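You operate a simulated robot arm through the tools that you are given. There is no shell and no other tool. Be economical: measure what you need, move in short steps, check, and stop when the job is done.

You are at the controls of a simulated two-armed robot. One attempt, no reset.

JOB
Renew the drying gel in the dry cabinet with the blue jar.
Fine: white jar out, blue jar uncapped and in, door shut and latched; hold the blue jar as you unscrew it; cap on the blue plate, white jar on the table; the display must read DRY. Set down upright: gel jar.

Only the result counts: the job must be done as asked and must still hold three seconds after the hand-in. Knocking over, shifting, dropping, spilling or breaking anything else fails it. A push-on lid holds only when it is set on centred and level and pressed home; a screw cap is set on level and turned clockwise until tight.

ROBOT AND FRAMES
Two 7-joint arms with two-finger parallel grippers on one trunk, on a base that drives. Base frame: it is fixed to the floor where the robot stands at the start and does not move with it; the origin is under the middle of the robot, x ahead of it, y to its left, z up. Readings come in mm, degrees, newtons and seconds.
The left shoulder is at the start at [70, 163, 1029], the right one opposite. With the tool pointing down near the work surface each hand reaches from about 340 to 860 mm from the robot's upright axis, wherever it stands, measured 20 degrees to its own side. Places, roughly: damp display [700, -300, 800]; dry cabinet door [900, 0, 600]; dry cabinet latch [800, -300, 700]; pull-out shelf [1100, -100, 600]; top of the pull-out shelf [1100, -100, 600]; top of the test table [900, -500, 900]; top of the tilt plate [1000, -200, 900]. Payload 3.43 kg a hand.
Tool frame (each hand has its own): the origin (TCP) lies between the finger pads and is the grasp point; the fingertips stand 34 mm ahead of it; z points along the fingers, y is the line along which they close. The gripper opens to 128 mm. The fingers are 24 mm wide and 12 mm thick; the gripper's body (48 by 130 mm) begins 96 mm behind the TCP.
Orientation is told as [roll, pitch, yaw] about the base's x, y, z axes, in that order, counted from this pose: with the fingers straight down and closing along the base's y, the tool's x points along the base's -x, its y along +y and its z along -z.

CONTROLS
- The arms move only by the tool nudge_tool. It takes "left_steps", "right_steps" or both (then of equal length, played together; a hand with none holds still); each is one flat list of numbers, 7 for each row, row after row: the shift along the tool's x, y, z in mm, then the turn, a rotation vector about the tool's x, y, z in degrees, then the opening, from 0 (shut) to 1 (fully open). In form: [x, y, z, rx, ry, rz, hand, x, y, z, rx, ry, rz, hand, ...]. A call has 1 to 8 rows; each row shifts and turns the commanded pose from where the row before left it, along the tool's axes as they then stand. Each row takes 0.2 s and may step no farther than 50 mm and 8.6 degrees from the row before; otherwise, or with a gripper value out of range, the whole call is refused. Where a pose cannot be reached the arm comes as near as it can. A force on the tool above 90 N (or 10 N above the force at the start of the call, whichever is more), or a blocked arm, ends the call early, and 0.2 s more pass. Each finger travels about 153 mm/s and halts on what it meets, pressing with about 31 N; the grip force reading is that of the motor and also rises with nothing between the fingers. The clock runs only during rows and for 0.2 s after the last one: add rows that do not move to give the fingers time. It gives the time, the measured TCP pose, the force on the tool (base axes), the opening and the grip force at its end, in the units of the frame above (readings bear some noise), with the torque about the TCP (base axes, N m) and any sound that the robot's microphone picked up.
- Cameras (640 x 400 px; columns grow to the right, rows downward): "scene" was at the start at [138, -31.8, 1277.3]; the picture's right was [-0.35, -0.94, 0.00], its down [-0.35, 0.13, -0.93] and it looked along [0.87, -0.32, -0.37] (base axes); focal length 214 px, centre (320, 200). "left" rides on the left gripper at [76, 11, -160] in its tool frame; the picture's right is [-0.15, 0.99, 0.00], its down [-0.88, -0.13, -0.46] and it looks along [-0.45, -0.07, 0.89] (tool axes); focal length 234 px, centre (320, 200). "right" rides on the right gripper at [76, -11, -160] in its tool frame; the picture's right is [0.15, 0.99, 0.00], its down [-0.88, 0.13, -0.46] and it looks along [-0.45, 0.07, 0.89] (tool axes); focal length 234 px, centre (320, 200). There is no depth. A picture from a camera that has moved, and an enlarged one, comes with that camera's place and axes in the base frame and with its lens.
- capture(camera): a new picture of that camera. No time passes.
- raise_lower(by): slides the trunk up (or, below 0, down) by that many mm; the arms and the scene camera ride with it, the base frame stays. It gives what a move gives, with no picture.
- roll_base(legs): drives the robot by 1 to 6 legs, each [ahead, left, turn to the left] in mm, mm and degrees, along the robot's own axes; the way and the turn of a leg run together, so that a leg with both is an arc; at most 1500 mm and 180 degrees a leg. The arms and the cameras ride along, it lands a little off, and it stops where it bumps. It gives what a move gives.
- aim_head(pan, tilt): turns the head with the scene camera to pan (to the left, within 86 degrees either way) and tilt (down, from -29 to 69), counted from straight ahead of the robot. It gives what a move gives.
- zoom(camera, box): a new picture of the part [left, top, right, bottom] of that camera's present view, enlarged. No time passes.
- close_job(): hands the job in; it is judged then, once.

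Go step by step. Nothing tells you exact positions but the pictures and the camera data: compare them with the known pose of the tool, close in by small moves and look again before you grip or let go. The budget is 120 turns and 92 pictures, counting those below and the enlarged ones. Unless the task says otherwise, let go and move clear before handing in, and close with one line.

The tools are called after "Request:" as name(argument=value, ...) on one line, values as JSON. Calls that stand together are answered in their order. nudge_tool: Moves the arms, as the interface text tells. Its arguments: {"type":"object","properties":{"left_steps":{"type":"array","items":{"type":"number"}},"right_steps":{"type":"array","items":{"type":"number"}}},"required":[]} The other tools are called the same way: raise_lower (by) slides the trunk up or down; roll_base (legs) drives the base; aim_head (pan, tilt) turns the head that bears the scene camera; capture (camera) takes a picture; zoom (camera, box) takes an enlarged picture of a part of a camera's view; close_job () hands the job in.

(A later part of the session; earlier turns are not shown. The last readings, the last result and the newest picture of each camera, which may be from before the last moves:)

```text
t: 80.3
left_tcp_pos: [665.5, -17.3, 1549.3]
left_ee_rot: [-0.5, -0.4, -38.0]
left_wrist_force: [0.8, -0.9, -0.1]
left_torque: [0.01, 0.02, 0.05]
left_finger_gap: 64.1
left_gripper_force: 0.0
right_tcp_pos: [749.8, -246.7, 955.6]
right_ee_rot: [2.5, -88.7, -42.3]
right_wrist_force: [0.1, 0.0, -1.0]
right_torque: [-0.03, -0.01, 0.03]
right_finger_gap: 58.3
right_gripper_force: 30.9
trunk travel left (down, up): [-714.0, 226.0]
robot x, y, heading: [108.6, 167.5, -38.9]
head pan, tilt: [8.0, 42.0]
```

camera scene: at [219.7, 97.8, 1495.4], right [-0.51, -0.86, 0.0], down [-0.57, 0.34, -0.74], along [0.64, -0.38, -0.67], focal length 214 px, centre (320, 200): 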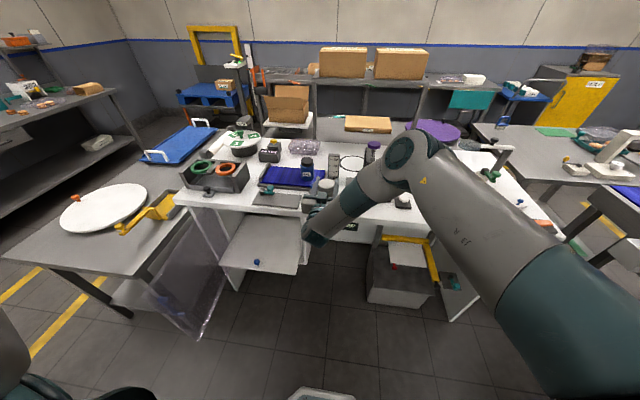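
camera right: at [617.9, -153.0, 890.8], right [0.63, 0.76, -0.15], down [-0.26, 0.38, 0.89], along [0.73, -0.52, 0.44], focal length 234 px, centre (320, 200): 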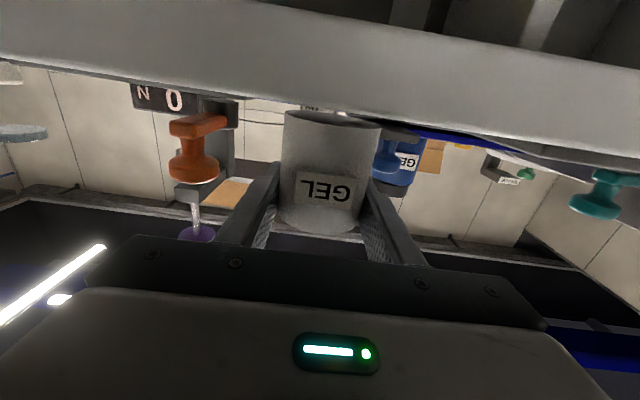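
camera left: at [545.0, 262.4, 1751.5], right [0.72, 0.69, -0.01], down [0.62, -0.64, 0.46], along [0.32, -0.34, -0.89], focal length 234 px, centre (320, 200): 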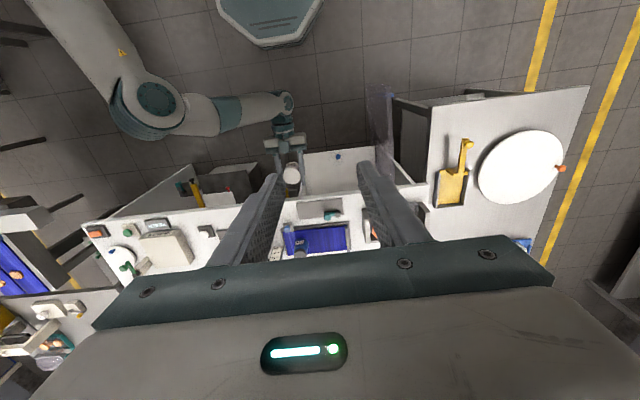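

Request:
raise_lower(by=-3)

Request:
raise_lower(by=-2)

```text
t: 80.8
left_tcp_pos: [663.6, -17.1, 1546.4]
left_ee_rot: [-0.5, -0.4, -38.0]
left_wrist_force: [-0.2, 0.1, 0.5]
left_torque: [0.0, -0.02, -0.03]
left_finger_gap: 63.9
left_gripper_force: 0.0
right_tcp_pos: [749.8, -246.7, 955.2]
right_ee_rot: [5.7, -89.1, -45.7]
right_wrist_force: [-0.9, -0.7, 11.5]
right_torque: [-0.17, 0.17, 0.02]
right_finger_gap: 58.7
right_gripper_force: 31.1
trunk travel left (down, up): [-711.0, 229.0]
robot x, y, heading: [109.1, 167.6, -38.4]
head pan, tilt: [8.0, 42.0]
```

```text
t: 81.3
left_tcp_pos: [662.2, -16.2, 1544.1]
left_ee_rot: [-0.4, -0.3, -38.0]
left_wrist_force: [0.0, -0.2, 0.6]
left_torque: [0.03, 0.01, -0.03]
left_finger_gap: 64.0
left_gripper_force: 0.0
right_tcp_pos: [749.5, -247.0, 954.4]
right_ee_rot: [5.2, -89.1, -45.3]
right_wrist_force: [1.8, -4.4, 18.1]
right_torque: [-0.43, 0.17, -0.02]
right_finger_gap: 58.7
right_gripper_force: 31.4
trunk travel left (down, up): [-709.0, 231.0]
robot x, y, heading: [110.8, 170.1, -38.4]
head pan, tilt: [8.0, 42.0]
```

Contact is felt, so the jar stands on the bench (z≈899). I'll ease off, open, and back away straight.

Request:
raise_lower(by=3)

Request:
nudge_tool(right_steps=[0, 0, 0, 0, 0, 0, 0.52, 0, 0, 0, 0, 0, 0, 0.6, 0, 0, 0, 0, 0, 0, 0.68, 0, 0, 0, 0, 0, 0, 0.68])

Request:
roll_base(legs=[[-140, 0, 0]])

Request:
capture(camera="right")

```text
t: 81.8
left_tcp_pos: [664.3, -16.8, 1547.3]
left_ee_rot: [-0.4, -0.4, -38.0]
left_wrist_force: [0.7, 0.4, 0.5]
left_torque: [0.0, 0.0, -0.02]
left_finger_gap: 63.9
left_gripper_force: 0.0
right_tcp_pos: [748.1, -246.1, 953.3]
right_ee_rot: [1.1, -88.8, -41.1]
right_wrist_force: [0.2, -1.6, 4.4]
right_torque: [-0.19, -0.07, -0.02]
right_finger_gap: 58.7
right_gripper_force: 31.1
trunk travel left (down, up): [-712.0, 228.0]
robot x, y, heading: [107.4, 170.4, -38.5]
head pan, tilt: [8.0, 42.0]
```

```text
t: 82.8
left_tcp_pos: [665.7, -17.5, 1547.9]
left_ee_rot: [-0.4, -0.4, -38.0]
left_wrist_force: [1.2, 0.2, 1.0]
left_torque: [-0.01, 0.02, -0.03]
left_finger_gap: 64.3
left_gripper_force: 0.0
right_tcp_pos: [750.5, -245.9, 953.7]
right_ee_rot: [2.5, -88.8, -42.3]
right_wrist_force: [0.0, 0.0, -0.4]
right_torque: [0.0, 0.0, -0.01]
right_finger_gap: 86.8
right_gripper_force: 0.0
trunk travel left (down, up): [-712.0, 228.0]
robot x, y, heading: [108.4, 169.3, -38.6]
head pan, tilt: [8.0, 42.0]
```

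```text
t: 84.2
left_tcp_pos: [559.1, 67.5, 1545.6]
left_ee_rot: [-0.4, -0.2, -38.0]
left_wrist_force: [-0.1, -0.1, 0.1]
left_torque: [-0.01, -0.02, -0.01]
left_finger_gap: 64.3
left_gripper_force: 0.0
right_tcp_pos: [642.2, -161.6, 952.9]
right_ee_rot: [1.8, -88.8, -41.8]
right_wrist_force: [-0.6, -0.6, 0.8]
right_torque: [0.04, -0.02, 0.03]
right_finger_gap: 87.3
right_gripper_force: 0.1
trunk travel left (down, up): [-712.0, 228.0]
robot x, y, heading: [-0.9, 256.2, -38.4]
head pan, tilt: [8.0, 42.0]
```

```text
34 pictures are left
camera right: at [510.8, -65.4, 880.9], right [0.63, 0.76, -0.15], down [-0.25, 0.38, 0.89], along [0.73, -0.53, 0.43], focal length 234 px, centre (320, 200)
```

right: 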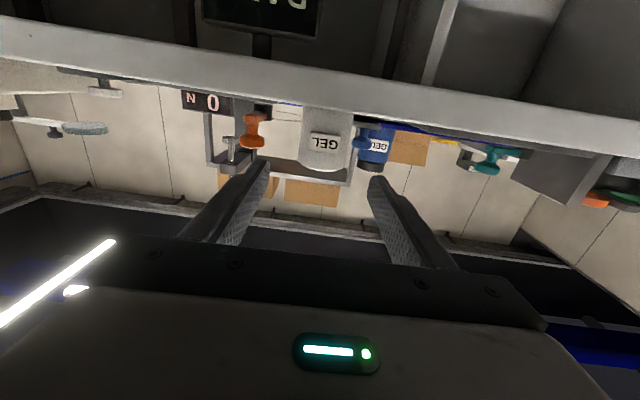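

The white jar stands upright on the bench. Next comes the blue jar: I'll shift left, rise to grip height, and look.

Request:
raise_lower(by=34)

Request:
roll_base(legs=[[0, 108, 1.5]])

Request:
capture(camera="right")

Request:
zoom(camera="left", box=[190, 120, 446, 280])

Request:
aim_head(pan=8, tilt=30)

Request:
zoom(camera="scene", box=[220, 120, 420, 245])

```text
t: 84.9
left_tcp_pos: [556.2, 69.0, 1580.9]
left_ee_rot: [-0.5, -0.4, -38.0]
left_wrist_force: [-0.4, 1.2, 0.3]
left_torque: [0.02, -0.01, -0.02]
left_finger_gap: 64.0
left_gripper_force: 0.1
right_tcp_pos: [641.9, -160.7, 988.4]
right_ee_rot: [2.5, -89.0, -42.3]
right_wrist_force: [0.1, -0.4, 0.7]
right_torque: [-0.02, -0.01, 0.01]
right_finger_gap: 87.0
right_gripper_force: 0.0
trunk travel left (down, up): [-746.0, 194.0]
robot x, y, heading: [-2.3, 260.0, -38.5]
head pan, tilt: [8.0, 42.0]
```

```text
t: 86.1
left_tcp_pos: [625.1, 164.4, 1580.6]
left_ee_rot: [-0.5, -0.3, -36.6]
left_wrist_force: [0.9, 0.0, -0.7]
left_torque: [0.01, 0.02, 0.03]
left_finger_gap: 64.2
left_gripper_force: 0.1
right_tcp_pos: [714.9, -62.9, 988.5]
right_ee_rot: [5.1, -88.9, -43.6]
right_wrist_force: [-0.1, 0.1, 0.3]
right_torque: [0.0, -0.02, 0.03]
right_finger_gap: 87.2
right_gripper_force: 0.1
trunk travel left (down, up): [-746.0, 194.0]
robot x, y, heading: [66.5, 337.5, -37.1]
head pan, tilt: [8.0, 42.0]
```

```text
33 pictures are left
camera right: at [582.3, 30.4, 916.0], right [0.62, 0.78, -0.14], down [-0.26, 0.37, 0.89], along [0.74, -0.51, 0.43], focal length 234 px, centre (320, 200)
```

right: 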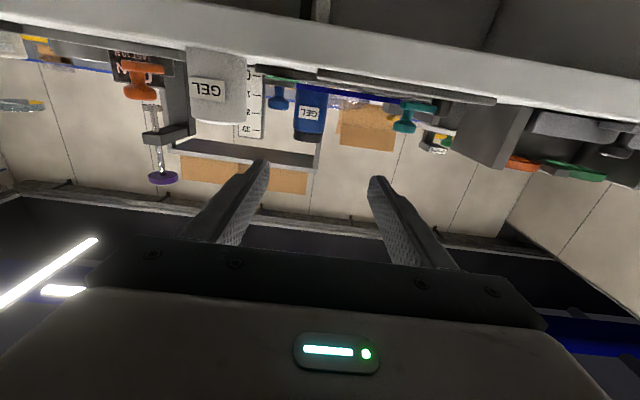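

```text
2.50 times, centred on (318, 200) of left
camera zoom: at [571.1, 220.2, 1739.7], right [0.71, 0.71, -0.01], down [0.63, -0.63, 0.46], along [0.32, -0.33, -0.89], focal length 585 px, centre (325, 200)
```

zoom: 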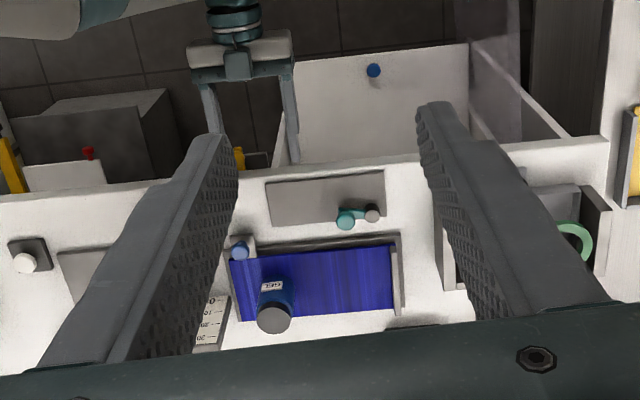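

```text
t: 86.9
left_tcp_pos: [628.4, 166.2, 1579.2]
left_ee_rot: [-0.5, -0.2, -36.6]
left_wrist_force: [-0.2, 0.5, 0.2]
left_torque: [-0.01, 0.01, 0.0]
left_finger_gap: 63.9
left_gripper_force: 0.0
right_tcp_pos: [716.7, -60.5, 987.1]
right_ee_rot: [-1.5, -88.8, -37.1]
right_wrist_force: [0.0, 0.7, 0.4]
right_torque: [0.02, 0.01, 0.0]
right_finger_gap: 87.0
right_gripper_force: 0.0
trunk travel left (down, up): [-746.0, 194.0]
robot x, y, heading: [67.5, 343.0, -37.4]
head pan, tilt: [8.0, 30.0]
```

```text
3.20 times, centred on (320, 182) of scene
camera zoom: at [187.1, 266.7, 1501.3], right [-0.49, -0.87, 0.0], down [-0.44, 0.24, -0.87], along [0.75, -0.42, -0.5], focal length 686 px, centre (320, 256)
```

zoom: 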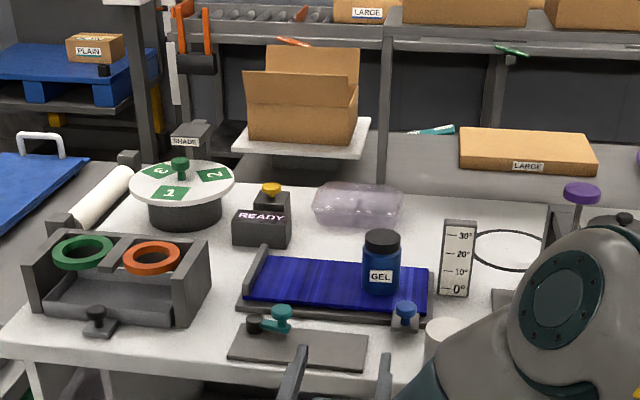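

The blue jar is at about u=885, v=370, with its base at z≈918 and cap at 990–1010. A level grip would hit the blue plate knob, so I'll tilt the right hand 30° down, raise it, and come in from above.

Request:
nudge_tool(right_steps=[0, 0, 0, 0, 7.5, 0, 0.75, 0, 0, 0, 0, 7.5, 0, 0.75, 0, 0, 0, 0, 7.5, 0, 0.75, 0, 0, 0, 0, 7.5, 0, 0.75])

Request:
raise_lower(by=55)

```text
t: 87.9
left_tcp_pos: [624.1, 164.8, 1580.6]
left_ee_rot: [-0.3, -0.3, -36.6]
left_wrist_force: [0.1, -1.4, -0.8]
left_torque: [-0.02, 0.02, 0.01]
left_finger_gap: 63.9
left_gripper_force: 0.1
right_tcp_pos: [716.1, -60.9, 988.5]
right_ee_rot: [0.1, -58.7, -38.6]
right_wrist_force: [-0.2, -0.7, 1.2]
right_torque: [-0.01, 0.01, 0.02]
right_finger_gap: 96.1
right_gripper_force: 0.0
trunk travel left (down, up): [-746.0, 194.0]
robot x, y, heading: [67.3, 342.0, -37.3]
head pan, tilt: [8.0, 30.0]
```

```text
t: 88.8
left_tcp_pos: [626.7, 165.5, 1635.2]
left_ee_rot: [-0.4, -0.4, -36.6]
left_wrist_force: [0.0, -0.3, -0.6]
left_torque: [0.0, -0.04, 0.02]
left_finger_gap: 64.2
left_gripper_force: 0.0
right_tcp_pos: [715.4, -61.6, 1043.4]
right_ee_rot: [0.1, -58.7, -38.7]
right_wrist_force: [-0.3, 0.1, 0.1]
right_torque: [0.0, 0.03, 0.0]
right_finger_gap: 95.8
right_gripper_force: 0.1
trunk travel left (down, up): [-801.0, 139.0]
robot x, y, heading: [64.7, 335.2, -37.0]
head pan, tilt: [8.0, 30.0]
```

Request:
roll_base(legs=[[235, -28, 0]])

Request:
capture(camera="right")

Request:
zoom(camera="left", box=[190, 120, 446, 280])

```text
t: 90.6
left_tcp_pos: [796.5, 3.3, 1636.6]
left_ee_rot: [-0.4, -0.4, -36.5]
left_wrist_force: [-0.4, -0.2, 1.4]
left_torque: [0.02, -0.06, -0.05]
left_finger_gap: 64.0
left_gripper_force: 0.1
right_tcp_pos: [886.3, -225.0, 1045.4]
right_ee_rot: [0.2, -58.8, -38.5]
right_wrist_force: [-0.4, -0.8, 0.0]
right_torque: [-0.01, 0.0, -0.01]
right_finger_gap: 96.2
right_gripper_force: 0.1
trunk travel left (down, up): [-801.0, 139.0]
robot x, y, heading: [234.1, 174.8, -37.3]
head pan, tilt: [8.0, 30.0]
```

```text
30 pictures are left
camera right: at [742.2, -123.0, 1062.5], right [0.56, 0.82, -0.12], down [0.13, 0.06, 0.99], along [0.82, -0.57, -0.07], focal length 234 px, centre (320, 200)
```

right: 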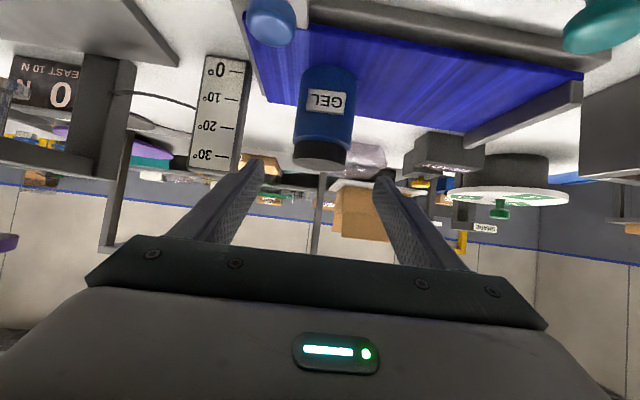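

```text
2.50 times, centred on (318, 200) of left
camera zoom: at [741.8, 59.1, 1795.5], right [0.71, 0.71, -0.01], down [0.63, -0.62, 0.46], along [0.32, -0.33, -0.89], focal length 585 px, centre (325, 200)
```

zoom: 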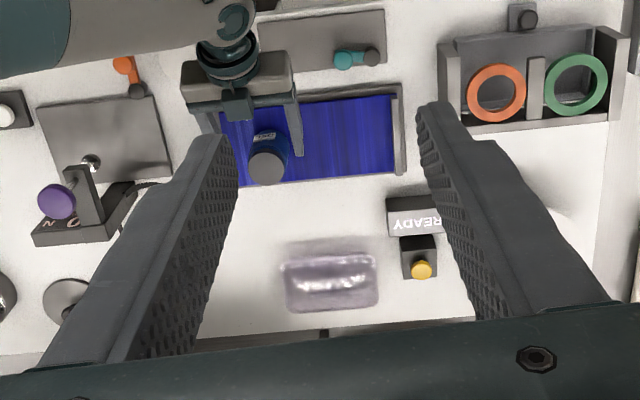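

The jar lies straight ahead by about 49 mm and is well centred. I'll advance above it and check from the left hand's view.

Request:
roll_base(legs=[[49, -1, 0]])

Request:
zoom(camera="left", box=[190, 90, 446, 250])

Request:
zoom(camera="right", box=[200, 60, 440, 210])

```text
t: 91.5
left_tcp_pos: [826.7, -22.9, 1640.6]
left_ee_rot: [-0.6, -0.9, -36.6]
left_wrist_force: [-0.4, 0.9, 0.2]
left_torque: [-0.07, -0.13, -0.01]
left_finger_gap: 64.1
left_gripper_force: 0.0
right_tcp_pos: [921.2, -252.0, 1048.6]
right_ee_rot: [0.1, -59.2, -38.8]
right_wrist_force: [-0.4, -0.1, 1.3]
right_torque: [-0.01, 0.0, 0.03]
right_finger_gap: 96.0
right_gripper_force: 0.1
trunk travel left (down, up): [-801.0, 139.0]
robot x, y, heading: [278.7, 144.8, -37.4]
head pan, tilt: [8.0, 30.0]
```

```text
2.50 times, centred on (318, 170) of left
camera zoom: at [772.1, 33.6, 1798.8], right [0.71, 0.71, -0.01], down [0.63, -0.62, 0.47], along [0.33, -0.34, -0.88], focal length 585 px, centre (325, 275)
```

zoom: 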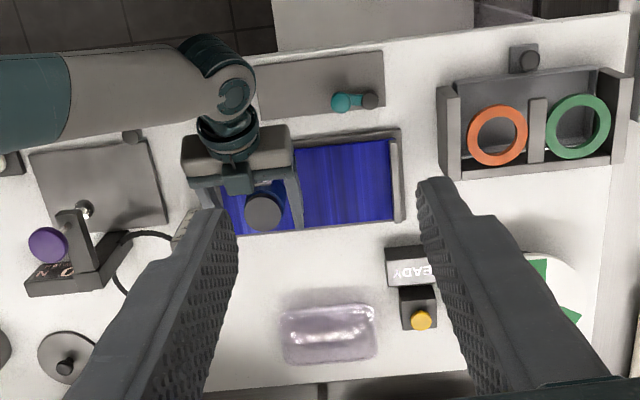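

```text
2.67 times, centred on (320, 135) of right
camera zoom: at [776.0, -150.8, 1065.8], right [0.56, 0.82, -0.12], down [0.13, 0.06, 0.99], along [0.82, -0.57, -0.07], focal length 624 px, centre (320, 373)
```

zoom: 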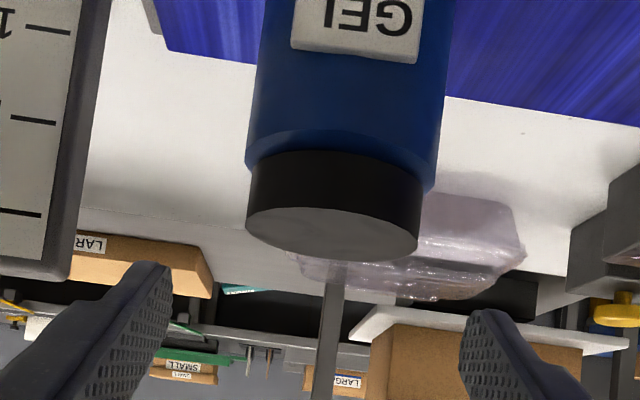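

Centred well. The right wrist should clear the white jar by about 45 mm. I'll lower in two stages.

Request:
raise_lower(by=-45)

Request:
raise_lower(by=-36)

Request:
zoom(camera="left", box=[170, 90, 426, 250])

Request:
capture(camera="right")

```text
t: 92.4
left_tcp_pos: [836.7, -30.9, 1589.8]
left_ee_rot: [-0.4, -0.4, -36.7]
left_wrist_force: [-0.6, -0.4, 0.6]
left_torque: [0.02, 0.0, 0.01]
left_finger_gap: 63.9
left_gripper_force: 0.1
right_tcp_pos: [927.1, -257.0, 998.5]
right_ee_rot: [0.0, -58.7, -38.7]
right_wrist_force: [0.3, 0.0, -0.4]
right_torque: [-0.02, 0.0, 0.04]
right_finger_gap: 95.9
right_gripper_force: 0.0
trunk travel left (down, up): [-756.0, 184.0]
robot x, y, heading: [277.7, 146.1, -37.4]
head pan, tilt: [8.0, 30.0]
```

```text
t: 93.2
left_tcp_pos: [834.9, -29.6, 1556.5]
left_ee_rot: [-0.4, -0.6, -36.5]
left_wrist_force: [0.1, 0.4, 0.4]
left_torque: [0.01, -0.03, 0.0]
left_finger_gap: 63.9
left_gripper_force: 0.0
right_tcp_pos: [924.9, -256.9, 963.4]
right_ee_rot: [0.1, -58.9, -38.7]
right_wrist_force: [0.1, -0.8, 0.3]
right_torque: [-0.01, 0.03, -0.02]
right_finger_gap: 95.8
right_gripper_force: 0.2
trunk travel left (down, up): [-720.0, 220.0]
robot x, y, heading: [275.0, 140.8, -37.5]
head pan, tilt: [8.0, 30.0]
```

```text
2.50 times, centred on (298, 170) of left
camera zoom: at [780.2, 27.1, 1714.9], right [0.71, 0.71, -0.01], down [0.63, -0.62, 0.46], along [0.32, -0.33, -0.89], focal length 585 px, centre (375, 275)
```

zoom: 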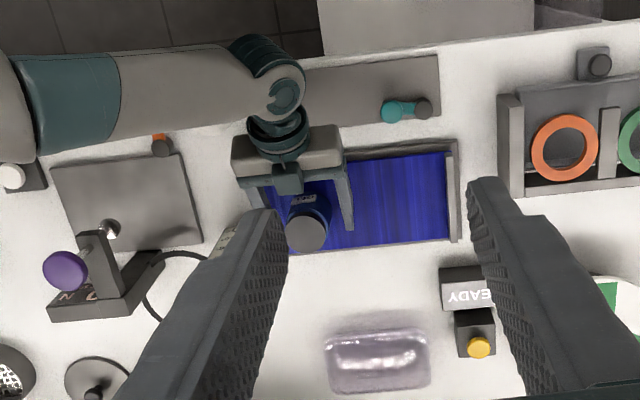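

```text
25 pictures are left
camera right: at [780.6, -154.5, 981.1], right [0.56, 0.82, -0.12], down [0.13, 0.06, 0.99], along [0.82, -0.57, -0.07], focal length 234 px, centre (320, 200)
```

right: 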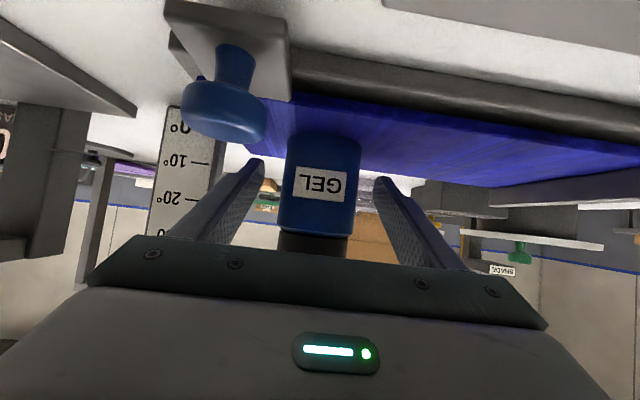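

The jar is between the pads. I'll close on it.

Request:
nudge_tool(right_steps=[0, 0, 0, 0, 0, 0, 0.6, 0, 0, 0, 0, 0, 0, 0.5, 0, 0, 0, 0, 0, 0, 0.44, 0, 0, 0, 0, 0, 0, 0.38, 0, 0, 0, 0, 0, 0, 0.35])

```text
t: 94.4
left_tcp_pos: [836.7, -29.8, 1554.9]
left_ee_rot: [-0.4, -0.4, -36.6]
left_wrist_force: [-0.4, 0.2, 0.3]
left_torque: [-0.01, 0.05, 0.01]
left_finger_gap: 64.2
left_gripper_force: 0.0
right_tcp_pos: [925.8, -256.8, 963.0]
right_ee_rot: [0.1, -58.9, -38.7]
right_wrist_force: [0.7, -0.2, 0.4]
right_torque: [0.01, 0.01, -0.03]
right_finger_gap: 58.5
right_gripper_force: 31.1
trunk travel left (down, up): [-720.0, 220.0]
robot x, y, heading: [275.9, 144.8, -37.2]
head pan, tilt: [8.0, 30.0]
```

The blue jar is held (58.5 mm). Now the left hand: I'll move it over the cap at base ≈[926, −256] and start down.

Request:
nudge_tool(left_steps=[-41.3, -25.7, 0, 0, 0, 0, 0.65, -41.3, -25.7, 0, 0, 0, 0, 0.65, -41.3, -25.7, 0, 0, 0, 0, 0.65, -41.3, -25.7, 0, 0, 0, 0, 0.65, -41.3, -25.7, 0, 0, 0, 0, 0.65, 0, 0, 50, 0, 0, 0, 0.65, 0, 0, 50, 0, 0, 0, 0.65, 0, 0, 50, 0, 0, 0, 0.65])

Request:
nudge_tool(left_steps=[0, 0, 50, 0, 0, 0, 0.65, 0, 0, 50, 0, 0, 0, 0.65, 0, 0, 50, 0, 0, 0, 0.65, 0, 0, 50, 0, 0, 0, 0.65, 0, 0, 50, 0, 0, 0, 0.65])

Request:
capture(camera="left")

```text
t: 96.2
left_tcp_pos: [853.3, -177.5, 1326.2]
left_ee_rot: [-0.5, -0.5, -36.6]
left_wrist_force: [-0.4, -0.1, 1.0]
left_torque: [0.0, 0.01, -0.05]
left_finger_gap: 83.2
left_gripper_force: 0.2
left hand out of reach, approached as far as the arm can: row 1, 2, 3, 4, 5
right_tcp_pos: [926.5, -257.7, 961.6]
right_ee_rot: [0.1, -58.7, -38.8]
right_wrist_force: [-0.8, -0.1, -0.9]
right_torque: [0.02, 0.0, 0.0]
right_finger_gap: 58.5
right_gripper_force: 31.0
trunk travel left (down, up): [-720.0, 220.0]
robot x, y, heading: [275.6, 142.8, -37.3]
head pan, tilt: [8.0, 30.0]
```

```text
t: 97.4
left_tcp_pos: [852.2, -173.0, 1089.3]
left_ee_rot: [-0.9, -0.9, -36.8]
left_wrist_force: [-20.2, 3.1, 58.8]
left_torque: [2.16, -0.53, 1.52]
left_finger_gap: 84.2
left_gripper_force: 1.1
right_tcp_pos: [921.8, -256.0, 960.3]
right_ee_rot: [-0.7, -58.8, -38.1]
right_wrist_force: [24.9, -4.3, -47.2]
right_torque: [-6.29, -1.55, -2.96]
right_finger_gap: 58.5
right_gripper_force: 31.0
trunk travel left (down, up): [-720.0, 220.0]
robot x, y, heading: [278.7, 145.0, -37.2]
head pan, tilt: [8.0, 30.0]
```

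```text
24 pictures are left
camera left: at [797.8, -115.6, 1247.6], right [0.71, 0.71, -0.01], down [0.63, -0.62, 0.47], along [0.33, -0.34, -0.88], focal length 234 px, centre (320, 200)
```

left: 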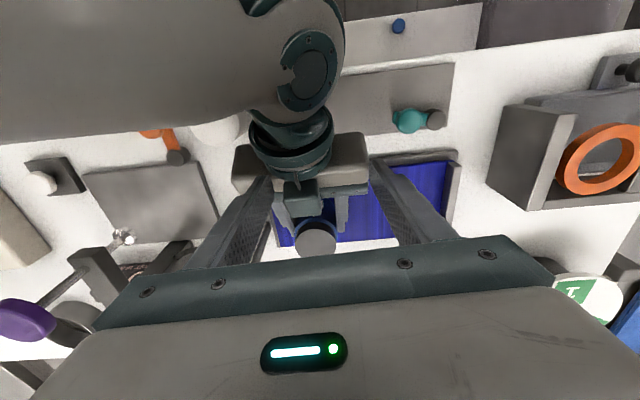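

The left hand fell short laterally while high and has touched the right gripper. I'll back it up straight away, then move over at this lower height.

Request:
nudge_tool(left_steps=[0, 0, -30, 0, 0, 0, 0.65, 0, 0, -40, 0, 0, 0, 0.65])

Request:
nudge_tool(left_steps=[-40, 0, 0, 0, 0, 0, 0.65, -40, 0, 0, 0, 0, 0, 0.65, -25, 0, 0, 0, 0, 0, 0.65])

Request:
capture(camera="left")

```text
t: 98.0
left_tcp_pos: [854.1, -172.1, 1150.3]
left_ee_rot: [-0.2, -0.5, -36.7]
left_wrist_force: [-0.7, 0.2, -0.4]
left_torque: [-0.01, -0.03, -0.02]
left_finger_gap: 83.0
left_gripper_force: 0.0
right_tcp_pos: [925.0, -254.8, 962.9]
right_ee_rot: [0.4, -59.1, -38.8]
right_wrist_force: [-1.0, -0.2, -2.4]
right_torque: [-0.02, 0.0, 0.01]
right_finger_gap: 58.4
right_gripper_force: 30.7
trunk travel left (down, up): [-720.0, 220.0]
robot x, y, heading: [278.2, 142.7, -37.4]
head pan, tilt: [8.0, 30.0]
```

```text
t: 98.8
left_tcp_pos: [939.0, -235.9, 1149.8]
left_ee_rot: [-0.4, -0.4, -36.7]
left_wrist_force: [-0.9, -0.8, 0.3]
left_torque: [0.0, 0.02, 0.02]
left_finger_gap: 83.2
left_gripper_force: 0.1
right_tcp_pos: [926.0, -255.4, 962.4]
right_ee_rot: [0.1, -58.8, -38.7]
right_wrist_force: [0.5, -0.7, -1.8]
right_torque: [0.05, 0.02, -0.01]
right_finger_gap: 58.3
right_gripper_force: 30.6
trunk travel left (down, up): [-720.0, 220.0]
robot x, y, heading: [276.5, 144.2, -37.2]
head pan, tilt: [8.0, 30.0]
```

```text
23 pictures are left
camera left: at [884.4, -179.7, 1309.2], right [0.71, 0.71, -0.01], down [0.63, -0.63, 0.46], along [0.32, -0.33, -0.89], focal length 234 px, centre (320, 200)
```

left: 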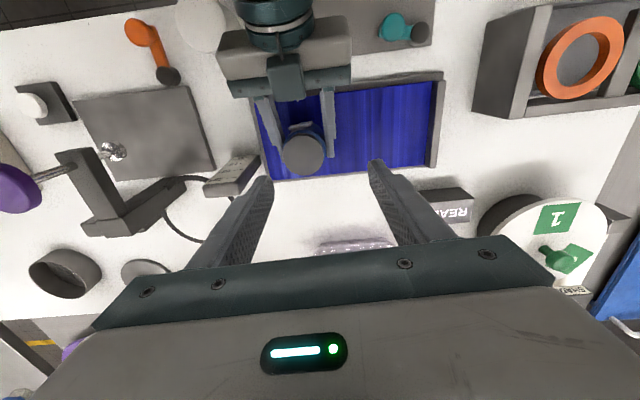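

The right hand still holds properly. I'll centre over the cap (x −4, y −21.5 in the tool frame), pre-rotate clockwise 51°, then check.

Request:
nudge_tool(left_steps=[-4.4, -21.5, 0, 0, 0, 0, 0.6, 0, 0, 0, 0, 0, 8.5, 0.6, 0, 0, 0, 0, 0, 8.5, 0.6, 0, 0, 0, 0, 0, 8.5, 0.6, 0, 0, 0, 0, 0, 8.5, 0.6, 0, 0, 0, 0, 0, 8.5, 0.6, 0, 0, 0, 0, 0, 8.5, 0.6, 0, 0, 35, 0, 0, 0, 0.6])

Request:
capture(camera="left")

```text
t: 100.6
left_tcp_pos: [929.0, -262.2, 1112.9]
left_ee_rot: [-0.2, -0.6, -70.6]
left_wrist_force: [0.9, -0.4, -0.3]
left_torque: [0.0, 0.05, -0.01]
left_finger_gap: 77.0
left_gripper_force: 0.0
left hand out of reach, approached as far as the arm can: row 6, 7
right_tcp_pos: [927.3, -257.2, 961.3]
right_ee_rot: [0.0, -58.8, -38.6]
right_wrist_force: [0.0, 0.6, -0.9]
right_torque: [0.01, -0.02, 0.01]
right_finger_gap: 58.6
right_gripper_force: 30.7
trunk travel left (down, up): [-720.0, 220.0]
robot x, y, heading: [276.9, 146.4, -37.2]
head pan, tilt: [8.0, 30.0]
```

```text
22 pictures are left
camera left: at [914.4, -184.3, 1271.1], right [0.98, 0.19, 0.0], down [0.17, -0.87, 0.47], along [0.09, -0.46, -0.89], focal length 234 px, centre (320, 200)
```

left: 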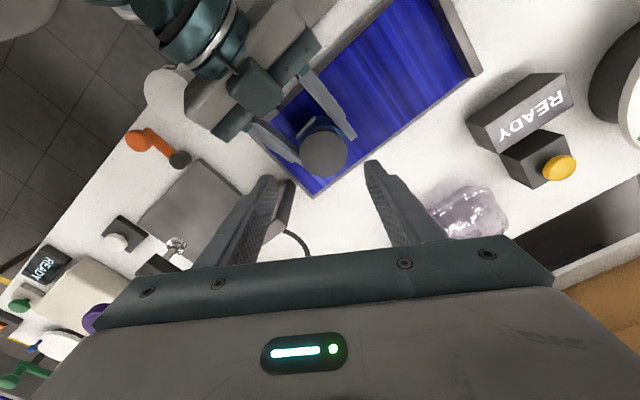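

The wrist limit is at yaw −71°. The cap is nearly centred; I'll correct 3 mm, descend to tip height ≈999, and check forces.

Request:
nudge_tool(left_steps=[3, 3, 0, 0, 0, 0, 0.6, 0, 0, 30, 0, 0, 0, 0.6, 0, 0, 25, 0, 0, 0, 0.6, 0, 0, 15, 0, 0, 0, 0.6, 0, 0, 10, 0, 0, 0, 0.6])

Request:
zoom(camera="left", box=[220, 80, 428, 210])

```text
t: 101.8
left_tcp_pos: [930.1, -259.0, 1035.1]
left_ee_rot: [-0.2, -0.6, -70.6]
left_wrist_force: [0.5, 0.0, -0.3]
left_torque: [0.0, 0.0, -0.01]
left_finger_gap: 76.8
left_gripper_force: 0.0
right_tcp_pos: [925.1, -256.0, 962.1]
right_ee_rot: [0.1, -58.9, -38.7]
right_wrist_force: [0.5, -0.8, -0.6]
right_torque: [-0.01, 0.04, -0.02]
right_finger_gap: 58.5
right_gripper_force: 31.2
trunk travel left (down, up): [-720.0, 220.0]
robot x, y, heading: [275.1, 144.1, -37.5]
head pan, tilt: [8.0, 30.0]
```

```text
3.08 times, centred on (324, 145) of left
camera zoom: at [915.2, -180.8, 1194.1], right [0.98, 0.19, 0.0], down [0.17, -0.87, 0.47], along [0.09, -0.46, -0.89], focal length 720 px, centre (308, 369)
```

zoom: 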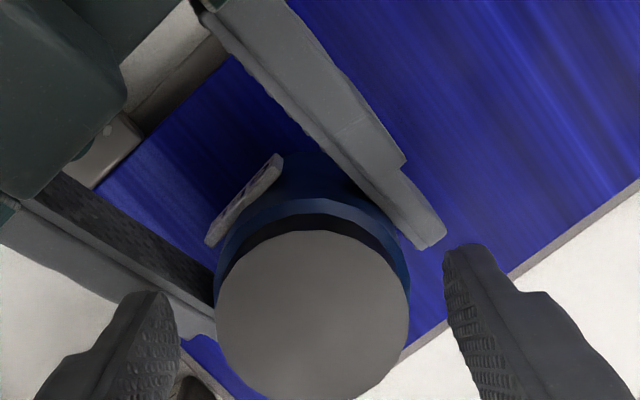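

The left fingers straddle the cap, centred. I'll lower 4 mm, close on the cap, and check force.

Request:
nudge_tool(left_steps=[1, 1, 4, 0, 0, 0, 0.6, 0, 0, 0, 0, 0, 0, 0.48, 0, 0, 0, 0, 0, 0, 0.4, 0, 0, 0, 0, 0, 0, 0.35, 0, 0, 0, 0, 0, 0, 0.3])

```text
t: 103.0
left_tcp_pos: [930.0, -255.0, 1030.5]
left_ee_rot: [0.0, -0.6, -70.7]
left_wrist_force: [-4.9, -1.0, 0.8]
left_torque: [0.11, -0.02, -0.05]
left_finger_gap: 45.0
left_gripper_force: 30.7
right_tcp_pos: [926.4, -255.4, 963.1]
right_ee_rot: [0.0, -58.8, -38.7]
right_wrist_force: [4.4, 0.5, -1.9]
right_torque: [-0.19, 0.4, 0.06]
right_finger_gap: 58.4
right_gripper_force: 30.9
trunk travel left (down, up): [-720.0, 220.0]
robot x, y, heading: [277.1, 142.5, -37.2]
head pan, tilt: [8.0, 30.0]
```

The gap is 45 mm, smaller than the cap I estimated, so I'll look before turning.

Request:
zoom(camera="left", box=[220, 80, 428, 210])

```text
3.08 times, centred on (324, 145) of left
camera zoom: at [914.6, -178.3, 1189.8], right [0.98, 0.19, 0.0], down [0.17, -0.87, 0.47], along [0.09, -0.46, -0.89], focal length 720 px, centre (308, 369)
```

zoom: 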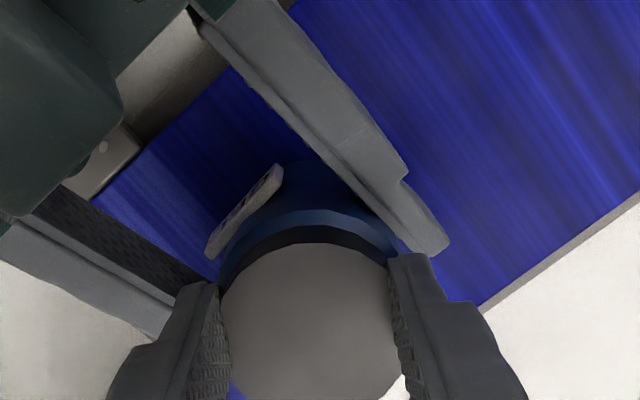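

The pads hold the cap properly. I'll turn counter-clockwise in steps.

Request:
nudge_tool(left_steps=[0, 0, -0.1, 0, 0, -8, 0.25, 0, 0, -0.1, 0, 0, -8, 0.25, 0, 0, -0.1, 0, 0, -8, 0.25, 0, 0, -0.1, 0, 0, -8, 0.25, 0, 0, -0.1, 0, 0, -8, 0.25, 0, 0, -0.1, 0, 0, -8, 0.25])

```text
t: 104.4
left_tcp_pos: [929.0, -256.3, 1032.0]
left_ee_rot: [-0.7, -0.3, -22.6]
left_wrist_force: [-20.5, -15.2, -3.9]
left_torque: [-0.36, 0.74, -0.14]
left_finger_gap: 48.6
left_gripper_force: 31.1
right_tcp_pos: [926.9, -254.2, 963.7]
right_ee_rot: [0.2, -58.6, -38.6]
right_wrist_force: [20.4, 15.5, 2.1]
right_torque: [-0.76, 0.73, 0.19]
right_finger_gap: 58.5
right_gripper_force: 30.8
trunk travel left (down, up): [-720.0, 220.0]
robot x, y, heading: [277.6, 140.3, -37.2]
head pan, tilt: [8.0, 30.0]
```

Request:
zoom(camera="left", box=[220, 80, 428, 210])

```text
3.08 times, centred on (324, 145) of left
camera zoom: at [863.5, -214.7, 1191.7], right [0.52, 0.86, -0.01], down [0.76, -0.45, 0.46], along [0.39, -0.25, -0.89], focal length 720 px, centre (308, 369)
```

zoom: 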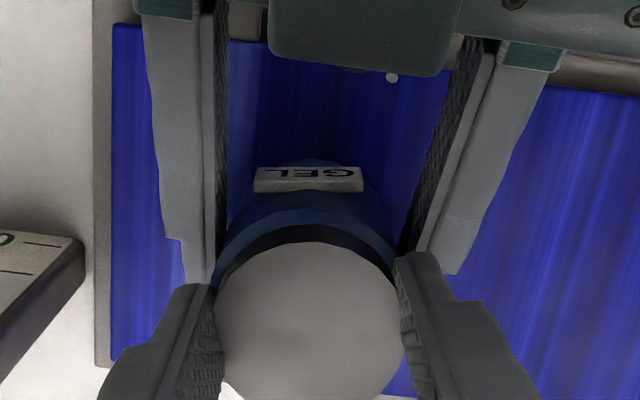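

The cap seems to turn and the jar stays fixed. I'll continue counter-clockwise with a small centring correction.

Request:
nudge_tool(left_steps=[-1, -1, -0.1, 0, 0, -8.4, 0.25, -1, 0, -0.1, 0, 0, -8.4, 0.25, 0, 0, -0.1, 0, 0, -8.4, 0.25, 0, 0, -0.1, 0, 0, -8.4, 0.25, 0, 0, -0.1, 0, 0, -8.4, 0.25, 0, 0, -0.1, 0, 0, -8.4, 0.25, 0, 0, -0.1, 0, 0, -8.4, 0.25, 0, 0, -0.1, 0, 0, -8.4, 0.25])

Request:
nudge_tool(left_steps=[0, 0, -0.1, 0, 0, -8.4, 0.25, 0, 0, -0.1, 0, 0, -8.4, 0.25, 0, 0, -0.1, 0, 0, -8.4, 0.25, 0, 0, -0.1, 0, 0, -8.4, 0.25, 0, 0, -0.1, 0, 0, -8.4, 0.25, 0, 0, -0.1, 0, 0, -8.4, 0.25])

```text
t: 106.2
left_tcp_pos: [934.9, -258.1, 1033.8]
left_ee_rot: [-0.8, 0.4, 44.6]
left_wrist_force: [-2.7, -33.5, -1.6]
left_torque: [-1.06, 0.03, -0.11]
left_finger_gap: 49.1
left_gripper_force: 30.4
right_tcp_pos: [926.1, -253.0, 961.5]
right_ee_rot: [0.2, -58.7, -38.5]
right_wrist_force: [1.9, 34.4, 1.3]
right_torque: [-1.41, 0.08, 0.41]
right_finger_gap: 58.9
right_gripper_force: 31.5
trunk travel left (down, up): [-720.0, 220.0]
robot x, y, heading: [276.4, 143.1, -37.4]
head pan, tilt: [8.0, 30.0]
```

```text
t: 107.6
left_tcp_pos: [932.7, -258.3, 1034.4]
left_ee_rot: [-0.2, 1.0, 95.1]
left_wrist_force: [6.8, -32.9, -2.2]
left_torque: [-1.19, -0.45, -0.01]
left_finger_gap: 48.8
left_gripper_force: 31.2
right_tcp_pos: [927.3, -254.0, 960.9]
right_ee_rot: [0.2, -58.6, -38.5]
right_wrist_force: [-7.3, 33.3, -0.1]
right_torque: [-1.22, -0.13, 0.18]
right_finger_gap: 58.2
right_gripper_force: 31.3
trunk travel left (down, up): [-720.0, 220.0]
robot x, y, heading: [279.3, 140.2, -37.3]
head pan, tilt: [8.0, 30.0]
```

Turned 166° so far, with side load to relieve. I'll continue, then try a light lift.

Request:
nudge_tool(left_steps=[2, 0, -0.1, 0, 0, -8.4, 0.25, 2, 0, -0.1, 0, 0, -8.4, 0.25, 0, 0, -0.1, 0, 0, -8.4, 0.25, 0, 0, -0.1, 0, 0, -8.4, 0.25, 0, 0, -0.1, 0, 0, -8.4, 0.25])

Request:
nudge_tool(left_steps=[0, 0, -3, 0, 0, 0, 0.25, 0, 0, 0, 0, 0, 0, 0.25])

```text
t: 108.8
left_tcp_pos: [933.0, -261.1, 1035.1]
left_ee_rot: [0.4, 0.4, 137.2]
left_wrist_force: [-0.7, -13.4, 2.0]
left_torque: [-0.53, 0.1, 0.01]
left_finger_gap: 49.0
left_gripper_force: 30.6
right_tcp_pos: [925.9, -256.3, 962.6]
right_ee_rot: [0.1, -58.9, -38.7]
right_wrist_force: [0.1, 13.0, -2.9]
right_torque: [-0.4, -0.02, 0.11]
right_finger_gap: 57.7
right_gripper_force: 31.4
trunk travel left (down, up): [-720.0, 220.0]
robot x, y, heading: [275.8, 144.3, -37.0]
head pan, tilt: [8.0, 30.0]
```

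```text
t: 109.4
left_tcp_pos: [931.7, -260.7, 1035.7]
left_ee_rot: [0.3, 0.3, 137.0]
left_wrist_force: [1.3, -13.1, -5.7]
left_torque: [-0.35, -0.09, 0.03]
left_finger_gap: 49.1
left_gripper_force: 31.1
right_tcp_pos: [926.4, -256.0, 963.0]
right_ee_rot: [0.0, -59.0, -38.7]
right_wrist_force: [-2.2, 11.9, 4.9]
right_torque: [-0.51, -0.04, 0.07]
right_finger_gap: 57.7
right_gripper_force: 31.0
trunk travel left (down, up): [-720.0, 220.0]
robot x, y, heading: [276.8, 146.3, -37.0]
head pan, tilt: [8.0, 30.0]
```

The cap is still threaded on. I'll keep turning as far as the wrist allows.

Request:
nudge_tool(left_steps=[0, 0, 0, 0, 0, -8.4, 0.25, 0, 0, 0, 0, 0, -8.4, 0.25, 0, 0, 0, 0, 0, -8.4, 0.25, 0, 0, 0, 0, 0, -8.4, 0.25, 0, 0, -0.1, 0, 0, -8.4, 0.25, 0, 0, -0.1, 0, 0, -8.4, 0.25, 0, 0, -0.1, 0, 0, -8.4, 0.25, 0, 0, -0.1, 0, 0, -8.4, 0.25])

```text
t: 111.2
left_tcp_pos: [934.1, -260.8, 1038.7]
left_ee_rot: [0.7, -0.1, -155.6]
left_wrist_force: [-0.1, 0.4, 0.7]
left_torque: [-0.03, -0.01, 0.01]
left_finger_gap: 49.1
left_gripper_force: 31.1
right_tcp_pos: [923.7, -256.2, 962.2]
right_ee_rot: [-0.1, -58.7, -38.5]
right_wrist_force: [-0.7, 0.3, 0.0]
right_torque: [0.0, 0.05, 0.01]
right_finger_gap: 57.6
right_gripper_force: 30.8
trunk travel left (down, up): [-720.0, 220.0]
robot x, y, heading: [273.8, 146.3, -37.3]
head pan, tilt: [8.0, 30.0]
```

The forces fell to nothing, so the cap seems free. I'll lift it and look.

Request:
nudge_tool(left_steps=[0, 0, -5, 0, 0, 0, 0.25, 0, 0, -15, 0, 0, 0, 0.25, 0, 0, -30, 0, 0, 0, 0.25, 0, 0, -40, 0, 0, 0, 0.25])

Request:
capture(camera="left")

```text
t: 112.2
left_tcp_pos: [932.4, -260.6, 1129.4]
left_ee_rot: [0.6, -0.2, -155.8]
left_wrist_force: [-0.1, -0.3, -0.9]
left_torque: [-0.01, -0.03, -0.01]
left_finger_gap: 49.3
left_gripper_force: 30.7
right_tcp_pos: [925.8, -255.4, 962.2]
right_ee_rot: [0.1, -58.9, -38.8]
right_wrist_force: [0.1, 0.5, -0.8]
right_torque: [-0.01, 0.0, 0.0]
right_finger_gap: 57.7
right_gripper_force: 31.3
trunk travel left (down, up): [-720.0, 220.0]
robot x, y, heading: [275.8, 144.9, -37.5]
head pan, tilt: [8.0, 30.0]
```

```text
18 pictures are left
camera left: at [1006.1, -237.8, 1289.5], right [0.27, -0.96, 0.01], down [-0.86, -0.24, 0.46], along [-0.44, -0.13, -0.89], focal length 234 px, centre (320, 200)
```

left: 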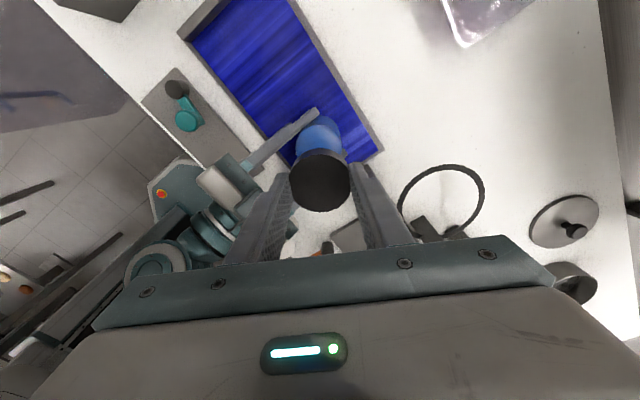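

The cap is off and held, and the jar is open with gel inside. I'll carry the cap to the free part of the blue plate (base ≈[990, −180]) and lower it.

Request:
nudge_tool(left_steps=[28.4, -16.5, 0, 0, 0, 0, 0.25, 28.4, -16.5, 0, 0, 0, 0, 0.25, 28.5, -16.4, 0, 0, 0, 0, 0.25, 0, 0, 45, 0, 0, 0, 0.25, 0, 0, 45, 0, 0, 0, 0.25, 0, 0, 45, 0, 0, 0, 0.25, 0, 0, 12, 0, 0, 0, 0.25])

Request:
capture(camera="left")

```text
t: 113.8
left_tcp_pos: [990.9, -182.0, 978.1]
left_ee_rot: [0.5, -0.2, -155.7]
left_wrist_force: [0.5, -0.5, 0.4]
left_torque: [0.0, 0.01, 0.01]
left_finger_gap: 48.9
left_gripper_force: 31.4
right_tcp_pos: [925.6, -256.3, 962.7]
right_ee_rot: [0.1, -58.7, -38.8]
right_wrist_force: [-0.1, -0.4, -0.2]
right_torque: [0.02, 0.02, -0.01]
right_finger_gap: 57.6
right_gripper_force: 30.6
trunk travel left (down, up): [-720.0, 220.0]
robot x, y, heading: [274.4, 144.1, -37.6]
head pan, tilt: [8.0, 30.0]
```

```text
17 pictures are left
camera left: at [1064.0, -160.0, 1138.4], right [0.27, -0.96, 0.01], down [-0.86, -0.24, 0.46], along [-0.44, -0.13, -0.89], focal length 234 px, centre (320, 200)
```

left: 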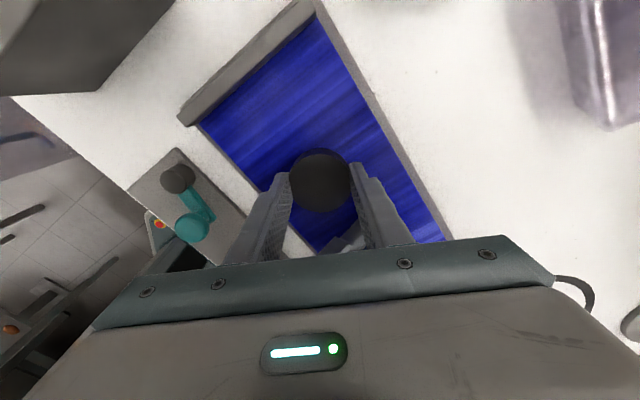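

Request:
nudge_tool(left_steps=[0, 0, 4, 0, 0, 0, 0.25, 0, 0, 4, 0, 0, 0, 0.25, 0, 0, 3, 0, 0, 0, 0.25])

Request:
nudge_tool(left_steps=[0, 0, 3, 0, 0, 0, 0.25, 0, 0, 0, 0, 0, 0, 0.25])

Request:
nudge_tool(left_steps=[0, 0, 3, 0, 0, 0, 0.25, 0, 0, 0, 0, 0, 0, 0.25])

```text
t: 114.6
left_tcp_pos: [990.3, -181.3, 967.1]
left_ee_rot: [0.6, -0.2, -155.7]
left_wrist_force: [0.3, -0.4, 0.2]
left_torque: [0.05, 0.01, -0.04]
left_finger_gap: 49.1
left_gripper_force: 31.2
right_tcp_pos: [924.5, -255.5, 962.8]
right_ee_rot: [0.2, -58.8, -38.6]
right_wrist_force: [-0.5, -0.4, -1.4]
right_torque: [0.03, 0.01, 0.0]
right_finger_gap: 57.4
right_gripper_force: 31.2
trunk travel left (down, up): [-720.0, 220.0]
robot x, y, heading: [277.2, 145.3, -37.1]
head pan, tilt: [8.0, 30.0]
```

```text
t: 115.2
left_tcp_pos: [990.2, -180.7, 965.9]
left_ee_rot: [0.6, -0.1, -155.8]
left_wrist_force: [-0.9, 0.7, -0.7]
left_torque: [0.0, -0.02, -0.02]
left_finger_gap: 48.9
left_gripper_force: 30.9
right_tcp_pos: [926.2, -255.9, 962.1]
right_ee_rot: [0.0, -58.7, -38.7]
right_wrist_force: [-0.2, -0.6, -1.5]
right_torque: [0.02, 0.03, 0.03]
right_finger_gap: 57.2
right_gripper_force: 30.5
trunk travel left (down, up): [-720.0, 220.0]
robot x, y, heading: [275.5, 143.4, -37.2]
head pan, tilt: [8.0, 30.0]
```

```text
t: 115.8
left_tcp_pos: [989.0, -182.0, 962.3]
left_ee_rot: [0.5, -0.2, -155.7]
left_wrist_force: [-0.2, 0.1, 0.1]
left_torque: [0.02, 0.01, 0.03]
left_finger_gap: 49.1
left_gripper_force: 31.1
right_tcp_pos: [925.8, -255.5, 962.8]
right_ee_rot: [0.1, -58.8, -38.6]
right_wrist_force: [-1.2, -0.2, -0.9]
right_torque: [-0.02, 0.0, 0.02]
right_finger_gap: 57.2
right_gripper_force: 30.7
trunk travel left (down, up): [-720.0, 220.0]
robot x, y, heading: [276.3, 143.8, -37.2]
head pan, tilt: [8.0, 30.0]
```

Request:
nudge_tool(left_steps=[0, 0, 3, 0, 0, 0, 0.25, 0, 0, 0, 0, 0, 0, 0.25])

Request:
nudge_tool(left_steps=[0, 0, 3, 0, 0, 0, 0.25, 0, 0, 0, 0, 0, 0, 0.25])

```text
t: 116.4
left_tcp_pos: [990.5, -182.0, 960.0]
left_ee_rot: [0.7, -0.1, -155.7]
left_wrist_force: [0.1, -0.4, 7.0]
left_torque: [0.07, 0.18, 0.02]
left_finger_gap: 49.1
left_gripper_force: 31.1
right_tcp_pos: [925.0, -256.1, 963.0]
right_ee_rot: [0.1, -58.9, -38.7]
right_wrist_force: [1.0, -0.3, -1.2]
right_torque: [0.01, -0.01, 0.01]
right_finger_gap: 57.5
right_gripper_force: 30.9
trunk travel left (down, up): [-720.0, 220.0]
robot x, y, heading: [272.4, 145.0, -37.4]
head pan, tilt: [8.0, 30.0]
```

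```text
t: 117.0
left_tcp_pos: [990.0, -182.5, 960.0]
left_ee_rot: [0.9, -0.1, -155.8]
left_wrist_force: [3.9, 1.2, 25.4]
left_torque: [0.11, 0.52, -0.03]
left_finger_gap: 49.1
left_gripper_force: 31.1
right_tcp_pos: [924.4, -255.2, 964.4]
right_ee_rot: [0.0, -59.0, -38.7]
right_wrist_force: [-0.2, 0.4, -1.4]
right_torque: [0.01, -0.02, -0.01]
right_finger_gap: 57.6
right_gripper_force: 30.7
trunk travel left (down, up): [-720.0, 220.0]
robot x, y, heading: [279.7, 141.2, -37.4]
head pan, tilt: [8.0, 30.0]
```

The cap is down on the plate. I'll ease up, open, lift straight away, and verify.

Request:
nudge_tool(left_steps=[0, 0, -3, 0, 0, 0, 0.25, 0, 0, 0, 0, 0, 0, 0.45, 0, 0, 0, 0, 0, 0, 0.55, 0, 0, 0, 0, 0, 0, 0.55, 0, 0, -20, 0, 0, 0, 0.55, 0, 0, -45, 0, 0, 0, 0.55, 0, 0, -45, 0, 0, 0, 0.55, 0, 0, -45, 0, 0, 0, 0.55])

Request:
capture(camera="left")

```text
t: 118.8
left_tcp_pos: [990.2, -178.6, 1116.3]
left_ee_rot: [0.7, -0.1, -155.7]
left_wrist_force: [0.6, -0.5, -0.3]
left_torque: [0.0, -0.01, -0.01]
left_finger_gap: 70.6
left_gripper_force: 0.1
right_tcp_pos: [925.3, -255.4, 962.3]
right_ee_rot: [0.2, -59.0, -38.6]
right_wrist_force: [0.1, 0.1, -1.5]
right_torque: [0.07, 0.06, 0.01]
right_finger_gap: 57.5
right_gripper_force: 30.9
trunk travel left (down, up): [-720.0, 220.0]
robot x, y, heading: [278.6, 144.6, -37.4]
head pan, tilt: [8.0, 30.0]
```

```text
16 pictures are left
camera left: at [1063.2, -155.0, 1275.8], right [0.27, -0.96, 0.01], down [-0.86, -0.24, 0.46], along [-0.44, -0.13, -0.89], focal length 234 px, centre (320, 200)
```

left: 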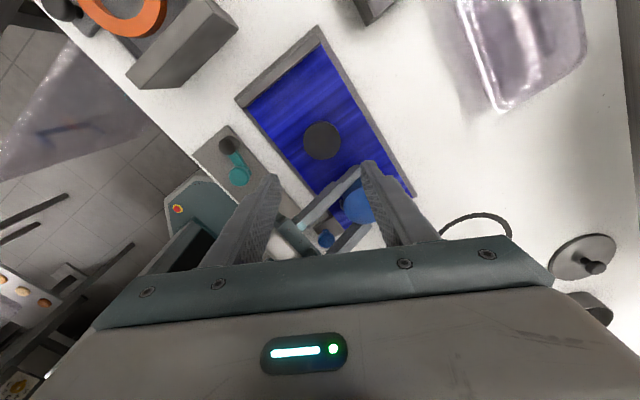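

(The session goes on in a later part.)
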